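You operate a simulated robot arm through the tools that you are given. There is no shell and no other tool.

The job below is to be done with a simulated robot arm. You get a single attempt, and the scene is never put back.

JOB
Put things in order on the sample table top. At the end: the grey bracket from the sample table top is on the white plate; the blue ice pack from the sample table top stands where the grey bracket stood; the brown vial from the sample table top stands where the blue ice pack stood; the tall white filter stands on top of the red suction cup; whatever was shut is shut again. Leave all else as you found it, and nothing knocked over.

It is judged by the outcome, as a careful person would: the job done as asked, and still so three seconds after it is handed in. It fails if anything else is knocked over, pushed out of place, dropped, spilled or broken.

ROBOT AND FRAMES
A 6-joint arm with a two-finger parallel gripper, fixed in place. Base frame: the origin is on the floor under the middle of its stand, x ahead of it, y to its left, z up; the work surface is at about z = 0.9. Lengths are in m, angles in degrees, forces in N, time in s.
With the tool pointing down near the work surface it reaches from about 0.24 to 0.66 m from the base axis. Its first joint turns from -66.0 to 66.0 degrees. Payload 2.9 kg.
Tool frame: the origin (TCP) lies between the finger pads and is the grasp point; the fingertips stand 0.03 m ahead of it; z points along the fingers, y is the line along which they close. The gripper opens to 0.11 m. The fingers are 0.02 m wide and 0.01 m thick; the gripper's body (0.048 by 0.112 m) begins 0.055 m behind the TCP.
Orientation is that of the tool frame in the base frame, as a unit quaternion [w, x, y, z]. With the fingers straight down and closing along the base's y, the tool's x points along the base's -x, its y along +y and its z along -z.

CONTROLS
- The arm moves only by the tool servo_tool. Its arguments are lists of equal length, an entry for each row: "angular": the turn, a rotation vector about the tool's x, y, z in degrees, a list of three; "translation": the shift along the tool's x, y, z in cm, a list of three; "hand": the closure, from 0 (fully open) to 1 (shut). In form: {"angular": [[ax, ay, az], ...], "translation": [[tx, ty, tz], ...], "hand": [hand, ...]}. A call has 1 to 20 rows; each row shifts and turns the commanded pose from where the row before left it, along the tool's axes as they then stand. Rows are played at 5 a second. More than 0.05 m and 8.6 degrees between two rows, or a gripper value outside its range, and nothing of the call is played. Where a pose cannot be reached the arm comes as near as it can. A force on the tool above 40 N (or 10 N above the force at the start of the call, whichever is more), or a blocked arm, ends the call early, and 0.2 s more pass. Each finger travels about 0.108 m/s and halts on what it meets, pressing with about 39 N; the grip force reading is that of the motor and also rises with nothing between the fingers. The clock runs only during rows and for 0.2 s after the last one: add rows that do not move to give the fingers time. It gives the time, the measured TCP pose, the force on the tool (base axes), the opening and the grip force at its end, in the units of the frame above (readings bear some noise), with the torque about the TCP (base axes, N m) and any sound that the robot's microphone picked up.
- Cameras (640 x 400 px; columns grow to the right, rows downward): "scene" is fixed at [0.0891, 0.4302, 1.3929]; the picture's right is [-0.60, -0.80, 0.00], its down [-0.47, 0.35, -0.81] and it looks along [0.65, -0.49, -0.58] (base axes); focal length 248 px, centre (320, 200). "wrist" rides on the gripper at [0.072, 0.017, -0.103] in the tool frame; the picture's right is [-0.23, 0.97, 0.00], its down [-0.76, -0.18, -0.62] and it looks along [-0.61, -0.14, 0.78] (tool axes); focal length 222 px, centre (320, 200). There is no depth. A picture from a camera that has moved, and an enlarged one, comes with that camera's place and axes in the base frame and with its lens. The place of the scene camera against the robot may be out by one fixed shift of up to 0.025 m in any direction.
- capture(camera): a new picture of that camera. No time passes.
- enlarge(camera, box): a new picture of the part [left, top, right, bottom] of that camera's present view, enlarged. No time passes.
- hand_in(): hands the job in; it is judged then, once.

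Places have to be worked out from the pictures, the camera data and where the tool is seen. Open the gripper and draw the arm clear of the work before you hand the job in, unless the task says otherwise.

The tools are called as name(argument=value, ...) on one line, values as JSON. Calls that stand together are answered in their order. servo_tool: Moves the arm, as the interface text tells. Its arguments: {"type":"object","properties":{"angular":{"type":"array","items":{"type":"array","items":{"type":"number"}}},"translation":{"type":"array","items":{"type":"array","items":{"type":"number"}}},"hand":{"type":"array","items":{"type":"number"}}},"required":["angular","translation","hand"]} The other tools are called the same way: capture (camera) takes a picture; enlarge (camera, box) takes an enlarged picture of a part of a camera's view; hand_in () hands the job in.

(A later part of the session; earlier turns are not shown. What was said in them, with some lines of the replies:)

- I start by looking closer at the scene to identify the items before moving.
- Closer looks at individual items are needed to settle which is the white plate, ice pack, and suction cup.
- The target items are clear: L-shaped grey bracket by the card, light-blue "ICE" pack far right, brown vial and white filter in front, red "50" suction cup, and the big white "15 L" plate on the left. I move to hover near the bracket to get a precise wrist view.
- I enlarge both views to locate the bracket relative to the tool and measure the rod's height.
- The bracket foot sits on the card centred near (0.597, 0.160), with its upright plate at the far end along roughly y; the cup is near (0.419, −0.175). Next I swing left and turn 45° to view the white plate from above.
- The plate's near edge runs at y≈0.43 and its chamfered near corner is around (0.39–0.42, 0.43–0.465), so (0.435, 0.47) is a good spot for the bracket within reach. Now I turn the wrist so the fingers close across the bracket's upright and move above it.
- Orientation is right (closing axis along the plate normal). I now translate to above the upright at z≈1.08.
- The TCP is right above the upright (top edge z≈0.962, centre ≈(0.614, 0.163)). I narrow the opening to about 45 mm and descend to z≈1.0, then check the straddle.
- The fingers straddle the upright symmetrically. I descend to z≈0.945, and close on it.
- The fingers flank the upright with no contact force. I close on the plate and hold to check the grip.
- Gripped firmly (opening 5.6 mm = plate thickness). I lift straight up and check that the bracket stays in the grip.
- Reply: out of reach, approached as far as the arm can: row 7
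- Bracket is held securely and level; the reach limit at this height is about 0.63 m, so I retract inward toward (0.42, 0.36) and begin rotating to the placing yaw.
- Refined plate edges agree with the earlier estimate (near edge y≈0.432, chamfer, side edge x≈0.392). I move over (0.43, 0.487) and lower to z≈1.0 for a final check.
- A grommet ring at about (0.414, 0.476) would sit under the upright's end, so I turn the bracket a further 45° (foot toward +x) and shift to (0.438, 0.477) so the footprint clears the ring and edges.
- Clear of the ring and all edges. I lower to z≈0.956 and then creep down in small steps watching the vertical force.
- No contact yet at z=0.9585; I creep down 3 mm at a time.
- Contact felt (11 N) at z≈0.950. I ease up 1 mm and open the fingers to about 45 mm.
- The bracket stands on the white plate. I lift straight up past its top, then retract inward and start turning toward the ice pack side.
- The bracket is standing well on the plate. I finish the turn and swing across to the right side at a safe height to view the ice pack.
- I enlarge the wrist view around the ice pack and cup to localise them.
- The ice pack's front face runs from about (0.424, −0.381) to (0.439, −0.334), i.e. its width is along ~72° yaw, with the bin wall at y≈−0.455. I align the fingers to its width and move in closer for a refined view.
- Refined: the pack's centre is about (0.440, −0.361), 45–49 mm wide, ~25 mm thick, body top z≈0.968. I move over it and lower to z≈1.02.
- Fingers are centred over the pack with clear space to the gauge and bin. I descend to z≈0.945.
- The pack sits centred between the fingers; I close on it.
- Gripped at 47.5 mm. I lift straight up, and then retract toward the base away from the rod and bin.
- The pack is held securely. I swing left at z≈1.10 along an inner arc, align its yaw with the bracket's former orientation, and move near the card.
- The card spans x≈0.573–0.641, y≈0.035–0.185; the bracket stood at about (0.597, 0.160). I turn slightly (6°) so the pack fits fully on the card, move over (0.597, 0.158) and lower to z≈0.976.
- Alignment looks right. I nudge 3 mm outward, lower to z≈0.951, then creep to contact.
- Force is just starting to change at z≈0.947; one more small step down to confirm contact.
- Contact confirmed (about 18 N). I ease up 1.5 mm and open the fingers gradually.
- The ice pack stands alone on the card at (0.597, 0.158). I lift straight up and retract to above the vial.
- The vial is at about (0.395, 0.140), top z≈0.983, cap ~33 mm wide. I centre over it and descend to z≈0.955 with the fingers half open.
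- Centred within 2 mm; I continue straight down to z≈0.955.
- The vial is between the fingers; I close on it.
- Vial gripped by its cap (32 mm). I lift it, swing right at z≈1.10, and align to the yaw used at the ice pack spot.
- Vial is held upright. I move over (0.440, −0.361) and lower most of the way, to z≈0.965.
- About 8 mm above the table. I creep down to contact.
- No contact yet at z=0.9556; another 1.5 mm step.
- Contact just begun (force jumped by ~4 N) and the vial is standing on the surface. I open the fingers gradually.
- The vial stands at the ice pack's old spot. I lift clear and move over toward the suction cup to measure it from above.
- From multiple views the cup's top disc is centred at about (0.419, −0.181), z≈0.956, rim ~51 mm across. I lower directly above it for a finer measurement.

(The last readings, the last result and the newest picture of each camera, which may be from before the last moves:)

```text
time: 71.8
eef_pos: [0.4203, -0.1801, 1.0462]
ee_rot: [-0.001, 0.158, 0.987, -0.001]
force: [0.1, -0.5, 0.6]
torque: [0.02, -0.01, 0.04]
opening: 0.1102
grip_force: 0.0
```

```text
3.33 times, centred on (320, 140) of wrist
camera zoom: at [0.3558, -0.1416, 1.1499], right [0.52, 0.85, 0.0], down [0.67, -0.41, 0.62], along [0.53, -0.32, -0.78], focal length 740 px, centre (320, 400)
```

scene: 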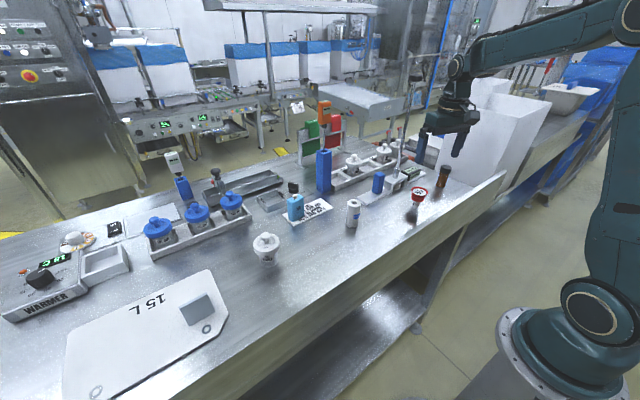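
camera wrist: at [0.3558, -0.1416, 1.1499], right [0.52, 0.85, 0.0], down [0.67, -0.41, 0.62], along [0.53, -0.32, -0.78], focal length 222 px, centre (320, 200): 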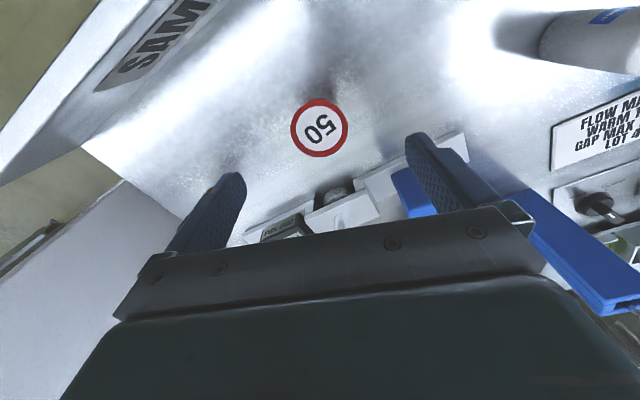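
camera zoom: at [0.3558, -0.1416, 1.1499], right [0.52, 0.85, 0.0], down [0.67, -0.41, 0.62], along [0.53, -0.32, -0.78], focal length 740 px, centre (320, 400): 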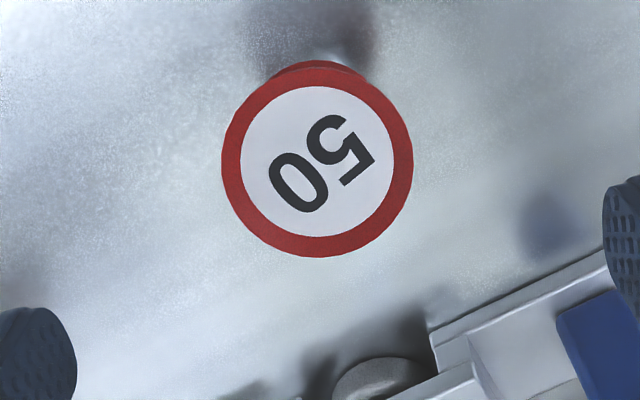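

The disc and white face are concentric, so the top is flat; cup axis at ≈(0.418, −0.1805), top z≈0.957. Next I rise and move above the filter.

servo_tool(angular=[[0, 0, 0], [0, 0, 0], [0, 0, 0], [0, 0, 0], [0, 0, 0], [0, 0, 0], [0, 0, 0], [0, 0, 0]], translation=[[0, 0, -2.5], [0, 0, -2.5], [0.63, 4.53, 0], [0.63, 4.53, 0], [0.63, 4.53, 0], [0.63, 4.53, 0], [0.63, 4.53, 0], [0, 0, 0]], hand=[0, 0, 0, 0, 0, 0, 0, 0])

capture(camera="wrist")

enlarge(camera="wrist", box=[220, 40, 420, 190])

```text
time: 73.6
eef_pos: [0.4595, 0.0443, 1.096]
ee_rot: [0.0, 0.158, 0.987, 0.0]
force: [-0.8, -1.0, 0.3]
torque: [-0.04, 0.01, -0.02]
opening: 0.1099
grip_force: 0.0
```

```text
taken
camera wrist: at [0.3957, 0.083, 1.2008], right [0.52, 0.85, 0.0], down [0.67, -0.41, 0.62], along [0.53, -0.32, -0.78], focal length 222 px, centre (320, 200)
```

wrist: 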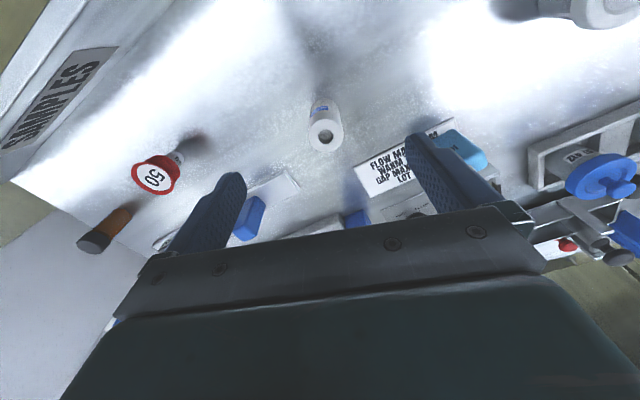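

```text
2.67 times, centred on (320, 115) of wrist
camera zoom: at [0.3957, 0.083, 1.2008], right [0.52, 0.85, 0.0], down [0.67, -0.41, 0.62], along [0.53, -0.32, -0.78], focal length 592 px, centre (320, 427)
```

zoom: 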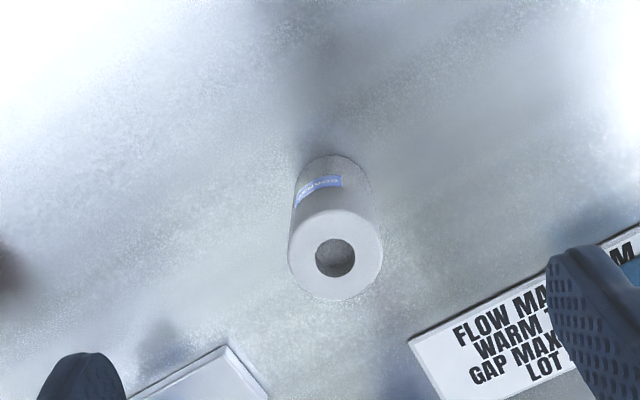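

The filter is at about (0.478, 0.040), ~37.5 mm diameter, top z≈0.976. I centre above and lower to z≈1.02 first.

servo_tool(angular=[[0, 0, 0], [0, 0, 0], [0, 0, 0], [0, 0, 0], [0, 0, 0]], translation=[[-1.89, 0.16, 1], [0, 0, 2.5], [0, 0, 2.5], [0, 0, 1.6], [0, 0, 0]], hand=[0.25, 0.25, 0.25, 0.25, 0.25])

capture(camera="wrist")

enlarge(camera="wrist", box=[220, 40, 420, 190])

```text
time: 74.8
eef_pos: [0.4769, 0.039, 1.02]
ee_rot: [0.0, 0.158, 0.987, 0.0]
force: [-0.5, 0.4, 1.6]
torque: [0.0, 0.02, 0.02]
opening: 0.0821
grip_force: 0.1
```

```text
taken
camera wrist: at [0.4135, 0.0781, 1.124], right [0.52, 0.85, 0.0], down [0.67, -0.41, 0.62], along [0.53, -0.32, -0.78], focal length 222 px, centre (320, 200)
```

wrist: 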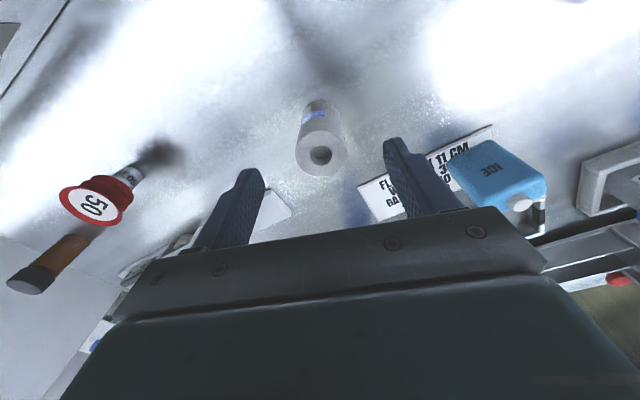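

```text
2.67 times, centred on (320, 115) of wrist
camera zoom: at [0.4135, 0.0781, 1.124], right [0.52, 0.85, 0.0], down [0.67, -0.41, 0.62], along [0.53, -0.32, -0.78], focal length 592 px, centre (320, 427)
```

zoom: 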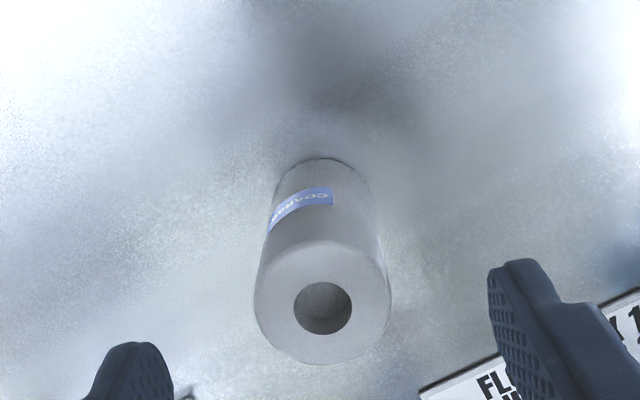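

Filter axis confirmed at (0.478, 0.040), the TCP within 1.5 mm. I descend to z≈0.95 (tips 2 cm above its base).

servo_tool(angular=[[0, 0, 0], [0, 0, 0], [0, 0, 0], [0, 0, 0], [0, 0, 0]], translation=[[-0.12, 0.05, 2], [0, 0, 2], [0, 0, 2], [0, 0, 1], [0, 0, 0]], hand=[0.25, 0.25, 0.25, 0.25, 0.25])

capture(camera="wrist")

enlarge(camera="scene", box=[290, 150, 430, 250])

```text
time: 76.0
eef_pos: [0.4794, 0.041, 0.951]
ee_rot: [0.0, 0.158, 0.987, 0.0]
force: [-0.1, 0.6, -0.3]
torque: [0.0, 0.01, -0.02]
opening: 0.0823
grip_force: 0.1
```

```text
taken
camera wrist: at [0.4155, 0.0791, 1.0555], right [0.52, 0.85, 0.0], down [0.67, -0.41, 0.62], along [0.53, -0.32, -0.78], focal length 222 px, centre (320, 200)
```

wrist: 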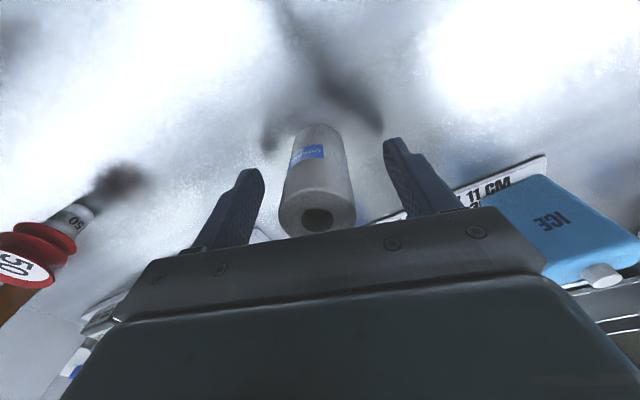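

```text
4.00 times, centred on (360, 200) of scene
camera zoom: at [0.0891, 0.4302, 1.3929], right [-0.6, -0.8, 0.0], down [-0.47, 0.35, -0.81], along [0.65, -0.49, -0.58], focal length 991 px, centre (160, 200)
```

zoom: 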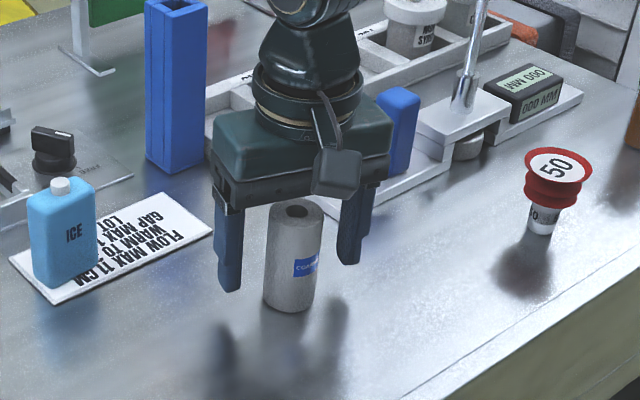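

Well centred. I close on the filter.

servo_tool(angular=[[0, 0, 0], [0, 0, 0], [0, 0, 0], [0, 0, 0], [0, 0, 0], [0, 0, 0]], translation=[[0, 0, 0], [0, 0, 0], [0, 0, 0], [0, 0, 0], [0, 0, 0], [0, 0, 0]], hand=[0.4, 0.55, 0.65, 0.8, 1.0, 1.0])

capture(camera="wrist")

```text
time: 77.4
eef_pos: [0.4798, 0.0415, 0.9507]
ee_rot: [0.0, 0.158, 0.987, 0.0]
force: [-0.1, -1.2, 1.1]
torque: [0.01, 0.01, 0.03]
opening: 0.036
grip_force: 39.2
```

```text
taken
camera wrist: at [0.4156, 0.0791, 1.0557], right [0.52, 0.85, 0.0], down [0.67, -0.41, 0.62], along [0.53, -0.32, -0.78], focal length 222 px, centre (320, 200)
```

wrist: 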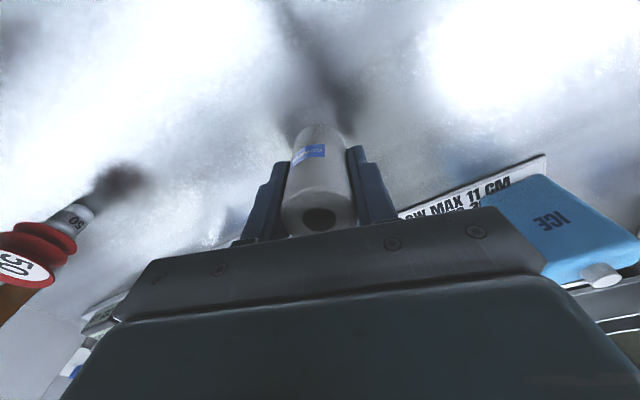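

Gripped (36 mm). I lift it to z≈1.10 and carry it over the suction cup.

servo_tool(angular=[[0, 0, 0], [0, 0, 0], [0, 0, 0], [0, 0, 0], [0, 0, 0], [0, 0, 0], [0, 0, 0], [0, 0, 0], [0, 0, 0], [0, 0, 0], [0, 0, 0], [0, 0, 0]], translation=[[0, 0, -1], [0, 0, -2.5], [0, 0, -3.5], [0, 0, -4], [0, 0, -4], [-0.18, -3.82, 0], [-0.18, -3.82, 0], [-0.18, -3.82, 0], [-0.18, -3.82, 0], [-0.17, -3.82, 0], [-0.16, -3.82, 0], [0, 0, 0]], hand=[1, 1, 1, 1, 1, 1, 1, 1, 1, 1, 1, 1])

capture(camera="wrist")

enlarge(camera="scene", box=[350, 100, 490, 220])

```text
time: 80.0
eef_pos: [0.4162, -0.1815, 1.0996]
ee_rot: [0.0, 0.158, 0.987, 0.001]
force: [0.0, -0.2, -0.9]
torque: [0.03, 0.0, 0.04]
opening: 0.036
grip_force: 39.1
```

```text
taken
camera wrist: at [0.3532, -0.1431, 1.2036], right [0.52, 0.85, 0.0], down [0.67, -0.41, 0.62], along [0.53, -0.32, -0.78], focal length 222 px, centre (320, 200)
```

wrist: 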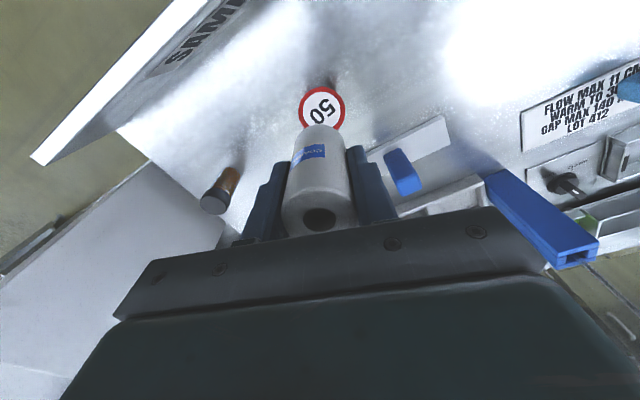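

```text
3.33 times, centred on (420, 160) of scene
camera zoom: at [0.0891, 0.4302, 1.3929], right [-0.6, -0.8, 0.0], down [-0.47, 0.35, -0.81], along [0.65, -0.49, -0.58], focal length 826 px, centre (-13, 333)
```

zoom: 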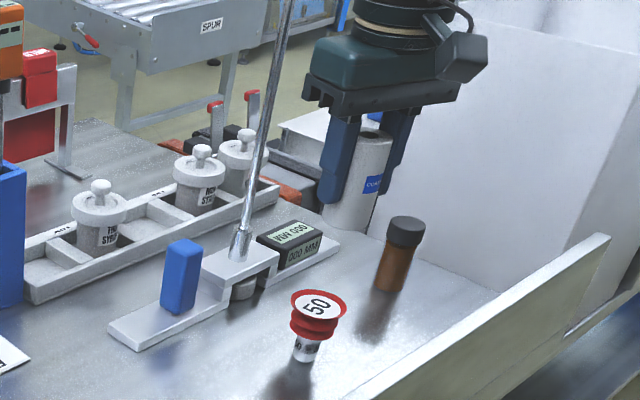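

I apply a 2 mm correction and lower to z≈1.03 (filter base ~2 cm above the cup) to check alignment.

servo_tool(angular=[[0, 0, 0], [0, 0, 0], [0, 0, 0], [0, 0, 0], [0, 0, 0]], translation=[[-0.12, 0.15, 2], [0, 0, 2], [0, 0, 1.8], [0, 0, 1.2], [0, 0, 0]], hand=[1, 1, 1, 1, 1])

capture(camera="wrist")

enlarge(camera="wrist", box=[260, 80, 380, 170])

enlarge(camera="scene", box=[380, 140, 460, 210])

```text
time: 81.2
eef_pos: [0.4189, -0.1796, 1.0276]
ee_rot: [0.001, 0.158, 0.987, -0.001]
force: [-0.2, -0.3, -0.1]
torque: [0.03, 0.01, 0.02]
opening: 0.036
grip_force: 39.5
```

```text
taken
camera wrist: at [0.355, -0.1412, 1.1333], right [0.52, 0.85, 0.0], down [0.67, -0.41, 0.62], along [0.53, -0.32, -0.78], focal length 222 px, centre (320, 200)
```

wrist: 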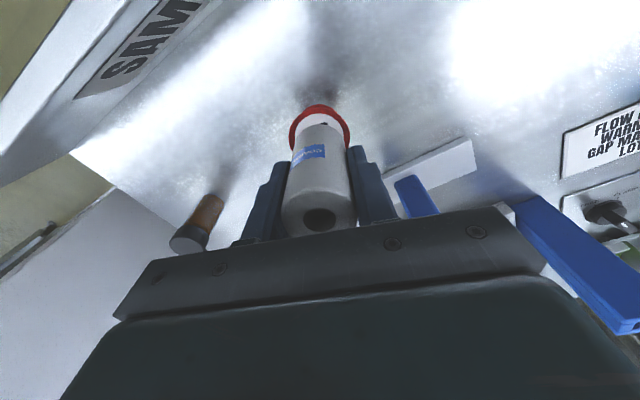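

```text
4.44 times, centred on (320, 125) of wrist
camera zoom: at [0.355, -0.1412, 1.1333], right [0.52, 0.85, 0.0], down [0.67, -0.41, 0.62], along [0.53, -0.32, -0.78], focal length 987 px, centre (320, 533)
```

zoom: 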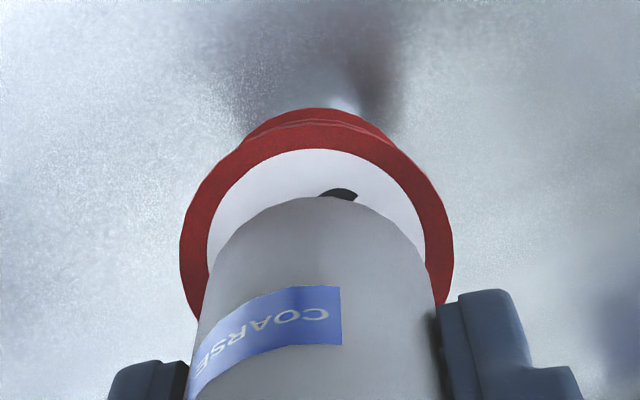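

```text
5.71 times, centred on (420, 175) of scene
camera zoom: at [0.0891, 0.4302, 1.3929], right [-0.6, -0.8, 0.0], down [-0.47, 0.35, -0.81], along [0.65, -0.49, -0.58], focal length 1416 px, centre (-251, 343)
```

zoom: 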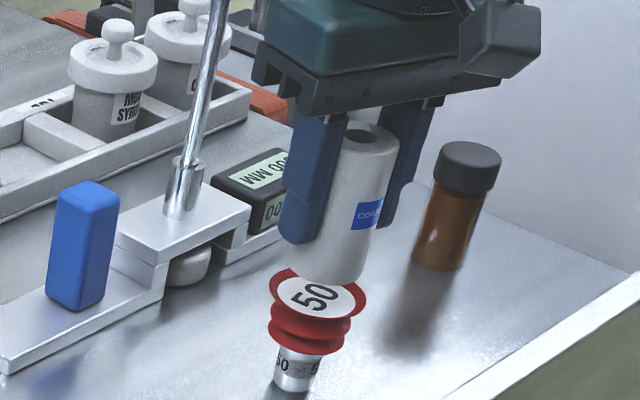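

Filter axis ≈(0.4187, −0.1804) and cup axis ≈(0.419, −0.181): aligned within 1 mm. I lower 12 mm and then creep to contact.

servo_tool(angular=[[0, 0, 0], [0, 0, 0], [0, 0, 0]], translation=[[-0.03, -0.05, 0.7], [0, 0, 0.5], [0, 0, 0]], hand=[1, 1, 1])

servo_tool(angular=[[0, 0, 0], [0, 0, 0]], translation=[[0, 0, 0.25], [0, 0, 0]], hand=[1, 1])

enlarge(camera="scene", box=[380, 140, 460, 210])

```text
time: 82.0
eef_pos: [0.4196, -0.1811, 1.0182]
ee_rot: [0.0, 0.157, 0.988, 0.0]
force: [-0.7, 0.5, -0.6]
torque: [-0.02, -0.01, 0.02]
opening: 0.036
grip_force: 39.1
```

```text
time: 82.6
eef_pos: [0.418, -0.1806, 1.0145]
ee_rot: [0.0, 0.158, 0.987, 0.0]
force: [0.1, -0.7, -0.1]
torque: [0.07, 0.03, -0.01]
opening: 0.036
grip_force: 39.2
```

```text
5.71 times, centred on (420, 175) of scene
camera zoom: at [0.0891, 0.4302, 1.3929], right [-0.6, -0.8, 0.0], down [-0.47, 0.35, -0.81], along [0.65, -0.49, -0.58], focal length 1416 px, centre (-251, 343)
```

zoom: 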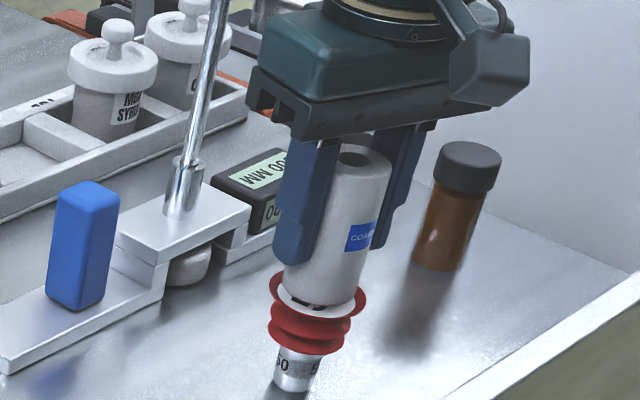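

Still a small gap visible. I continue in 1.5–2 mm steps.

servo_tool(angular=[[0, 0, 0], [0, 0, 0]], translation=[[0, 0, 0.2], [0, 0, 0]], hand=[1, 1])

servo_tool(angular=[[0, 0, 0], [0, 0, 0]], translation=[[0, 0, 0.15], [0, 0, 0]], hand=[1, 1])

```text
time: 83.2
eef_pos: [0.4206, -0.1811, 1.0132]
ee_rot: [0.0, 0.159, 0.987, 0.0]
force: [0.1, -0.5, -0.4]
torque: [-0.02, -0.01, 0.0]
opening: 0.0359
grip_force: 38.8
```

```text
time: 83.8
eef_pos: [0.4206, -0.1808, 1.0137]
ee_rot: [0.001, 0.158, 0.987, -0.001]
force: [-1.2, 1.4, 18.6]
torque: [0.1, 0.22, -0.01]
opening: 0.0363
grip_force: 39.2
```

Contact (≈19 N) at z≈1.013. I back off 1.5 mm of command to relieve the load and check the picture before opening.

servo_tool(angular=[[0, 0, 0], [0, 0, 0]], translation=[[0, 0, -0.12], [0, 0, 0]], hand=[1, 1])

enlarge(camera="scene", box=[380, 140, 460, 210])

enlarge(camera="wrist", box=[260, 80, 380, 170])

```text
time: 84.4
eef_pos: [0.4192, -0.1798, 1.0134]
ee_rot: [0.001, 0.158, 0.987, 0.001]
force: [1.3, -1.9, 13.3]
torque: [-0.12, -0.04, 0.0]
opening: 0.0356
grip_force: 38.6
```

```text
5.71 times, centred on (420, 175) of scene
camera zoom: at [0.0889, 0.4302, 1.3929], right [-0.6, -0.8, 0.0], down [-0.47, 0.35, -0.81], along [0.65, -0.49, -0.58], focal length 1416 px, centre (-251, 343)
```

zoom: 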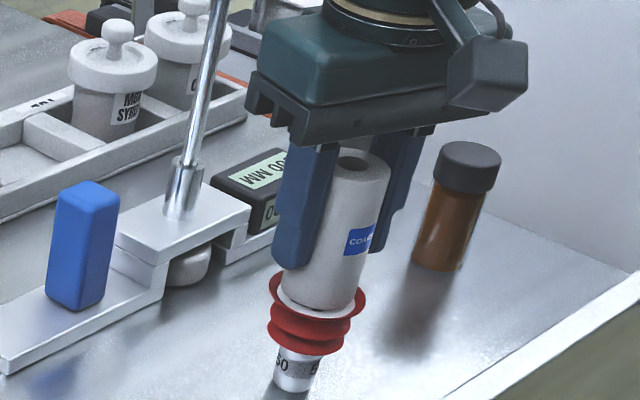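

```text
4.44 times, centred on (320, 125) of wrist
camera zoom: at [0.3554, -0.1417, 1.1173], right [0.52, 0.85, 0.0], down [0.67, -0.41, 0.62], along [0.53, -0.32, -0.78], focal length 987 px, centre (320, 533)
```

zoom: 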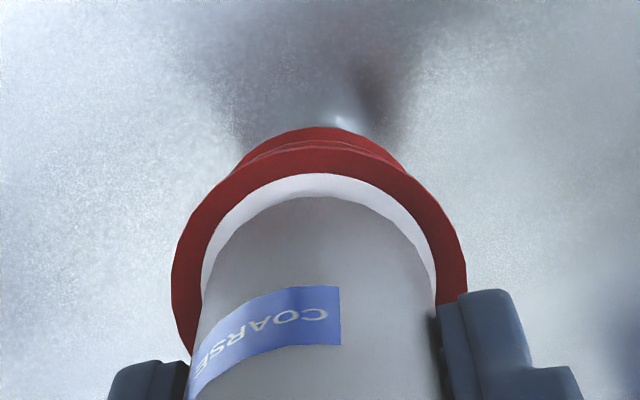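

Alignment is good (within ~1.2 mm). Residual load is 13 N, so I ease up a little more before opening.

servo_tool(angular=[[0, 0, 0], [0, 0, 0]], translation=[[0, 0, -0.1], [0, 0, 0]], hand=[1, 1])

```text
time: 85.0
eef_pos: [0.4184, -0.1806, 1.0137]
ee_rot: [-0.001, 0.158, 0.987, 0.0]
force: [0.8, -1.5, 4.9]
torque: [-0.15, -0.11, 0.03]
opening: 0.0357
grip_force: 39.1
```

Load is now ~5 N with the filter resting on the cup. I open the fingers slowly.

servo_tool(angular=[[0, 0, 0], [0, 0, 0], [0, 0, 0], [0, 0, 0], [0, 0, 0], [0, 0, 0], [0, 0, 0], [0, 0, 0]], translation=[[0, 0, 0], [0, 0, 0], [0, 0, 0], [0, 0, 0], [0, 0, 0], [0, 0, 0], [0, 0, 0], [0, 0, 0]], hand=[0.68, 0.66, 0.63, 0.6, 0.5, 0.35, 0.25, 0.25])

enlarge(camera="scene", box=[380, 140, 460, 210])

capture(camera="wrist")

```text
time: 86.8
eef_pos: [0.4188, -0.1799, 1.0143]
ee_rot: [0.0, 0.159, 0.987, 0.0]
force: [-0.2, -0.2, 0.4]
torque: [0.0, 0.0, 0.03]
opening: 0.0822
grip_force: 0.1
```

```text
5.71 times, centred on (420, 175) of scene
camera zoom: at [0.0891, 0.4302, 1.3929], right [-0.6, -0.8, 0.0], down [-0.47, 0.35, -0.81], along [0.65, -0.49, -0.58], focal length 1416 px, centre (-251, 343)
```

zoom: 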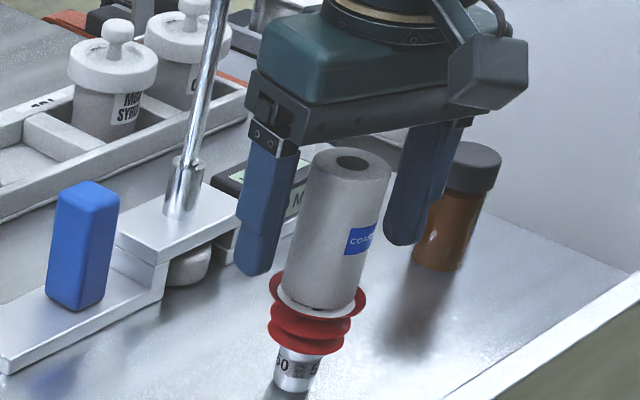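

```text
taken
camera wrist: at [0.3556, -0.1416, 1.1182], right [0.52, 0.85, 0.0], down [0.67, -0.41, 0.62], along [0.53, -0.32, -0.78], focal length 222 px, centre (320, 200)
```

wrist: 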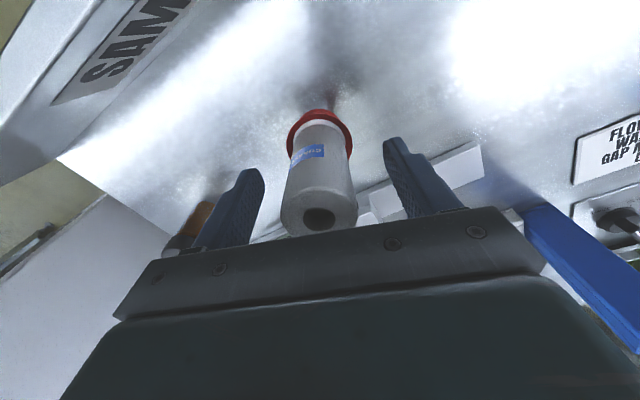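

The filter stands free on the suction cup. I lift straight up well past its top, then draw the arm back toward the base.

servo_tool(angular=[[0, 0, 0], [0, 0, 0], [0, 0, 0], [0, 0, 0], [0, 0, 0], [0, 0, 0], [0, 0, 0], [0, 0, 0], [0, 0, 0], [0, 0, 0]], translation=[[0, 0, -1.5], [0, 0, -2.5], [0, 0, -3], [0, 0, -3.5], [0, 0, -3.5], [4, 2, -0.5], [4, 2, -0.5], [1.5, 4, 0], [1.5, 4, 0], [0, 0, 0]], hand=[0.25, 0.25, 0.25, 0.25, 0.25, 0.2, 0.1, 0, 0, 0])

capture(camera="scene")

enlarge(camera="scene", box=[380, 120, 480, 210])

capture(camera="wrist")

```text
time: 89.0
eef_pos: [0.3512, -0.0292, 1.165]
ee_rot: [0.0, 0.158, 0.987, 0.0]
force: [-0.2, 0.2, -0.4]
torque: [0.0, -0.01, -0.02]
opening: 0.11
grip_force: 0.1
```

```text
taken
```

scene: 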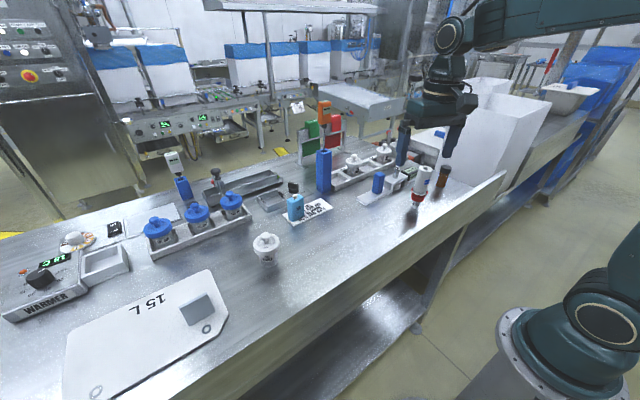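

```text
4.44 times, centred on (430, 165) of scene
camera zoom: at [0.089, 0.4302, 1.3929], right [-0.6, -0.8, 0.0], down [-0.47, 0.35, -0.81], along [0.65, -0.49, -0.58], focal length 1101 px, centre (-169, 356)
```

zoom: 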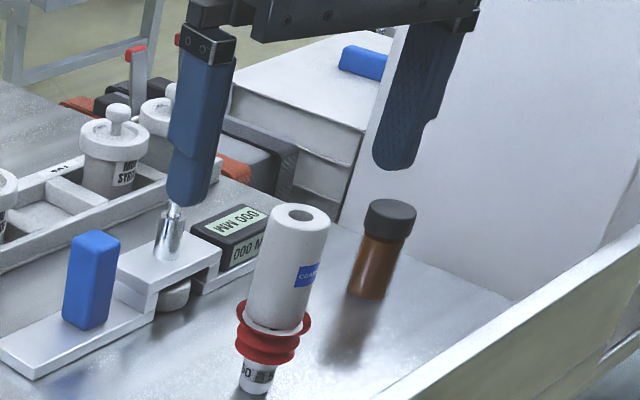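

```text
taken
camera wrist: at [0.2868, 0.0083, 1.2691], right [0.52, 0.85, 0.0], down [0.67, -0.41, 0.62], along [0.53, -0.32, -0.78], focal length 222 px, centre (320, 200)
```

wrist: 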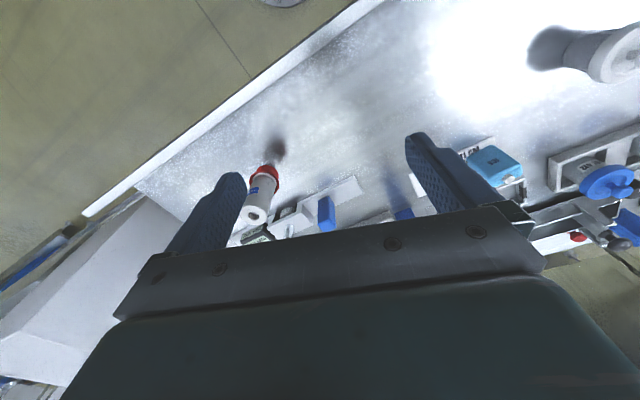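

All items appear in place. I raise the arm a bit more to be well clear and take final close-up checks.

servo_tool(angular=[[0, 0, 0], [0, 0, 0], [0, 0, 0], [0, 0, 0], [0, 0, 0], [0, 0, 0], [0, 0, 0]], translation=[[0, 0, -3], [0, 0, -3], [0, 0, -2], [0, 0, 0], [0, 0, 0], [0, 0, 0], [0, 0, 0]], hand=[0, 0, 0, 0, 0, 0, 0])

enlarge(camera="scene", box=[230, 120, 470, 270])

enlarge(camera="scene", box=[0, 160, 290, 390])

```text
time: 90.6
eef_pos: [0.3535, -0.032, 1.2444]
ee_rot: [-0.001, 0.158, 0.987, 0.0]
force: [0.4, -0.1, -1.1]
torque: [-0.01, 0.0, 0.01]
opening: 0.1099
grip_force: 0.1
```

```text
2.67 times, centred on (350, 195) of scene
camera zoom: at [0.0891, 0.4302, 1.3929], right [-0.6, -0.8, 0.0], down [-0.47, 0.35, -0.81], along [0.65, -0.49, -0.58], focal length 661 px, centre (240, 213)
```

zoom: 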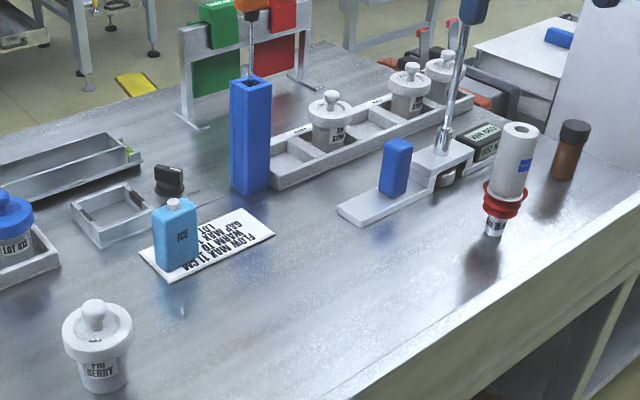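

```text
1.74 times, centred on (145, 275) of scene
camera zoom: at [0.0891, 0.4302, 1.3929], right [-0.6, -0.8, 0.0], down [-0.47, 0.35, -0.81], along [0.65, -0.49, -0.58], focal length 431 px, centre (624, 70)
```

zoom: 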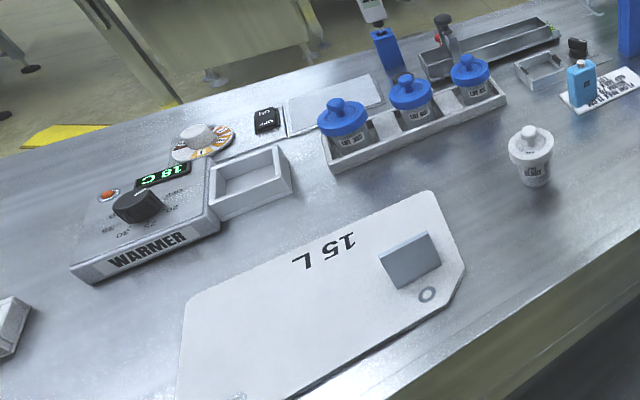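

The pictures show each item where the job asks:
- The bracket is on the white plate.
- The ice pack stands where the bracket stood.
- The vial stands where the ice pack stood.
- The filter stands on the suction cup.

Nothing was opened, nothing else moved, and the gripper is open and clear, so I hand the job in.

hand_in()

```text
The job is handed in.
```

I finished all four moves and handed the job in; I have no verdict from the judging yet. The final pictures show nothing knocked over or pushed out of place:

- **Grey bracket:** it stands upright on the white "15 L" plate, near the corner closest to the robot and clear of the grommet ring. I took this as the white plate; a paler plate behind the blue-lidded jars was out of the arm's reach.
- **Blue ice pack:** it stands on the instruction card where the bracket stood. I set it about 2 mm closer in and turned 6° so that it sits fully on the card.
- **Brown vial:** it stands where the ice pack stood.
- **Tall white filter:** it stands on the red suction cup, centred to within about 1 mm.
- **Shut items:** I opened nothing, so there was nothing to shut again.

The gripper is open and the arm is drawn back, well above the table.
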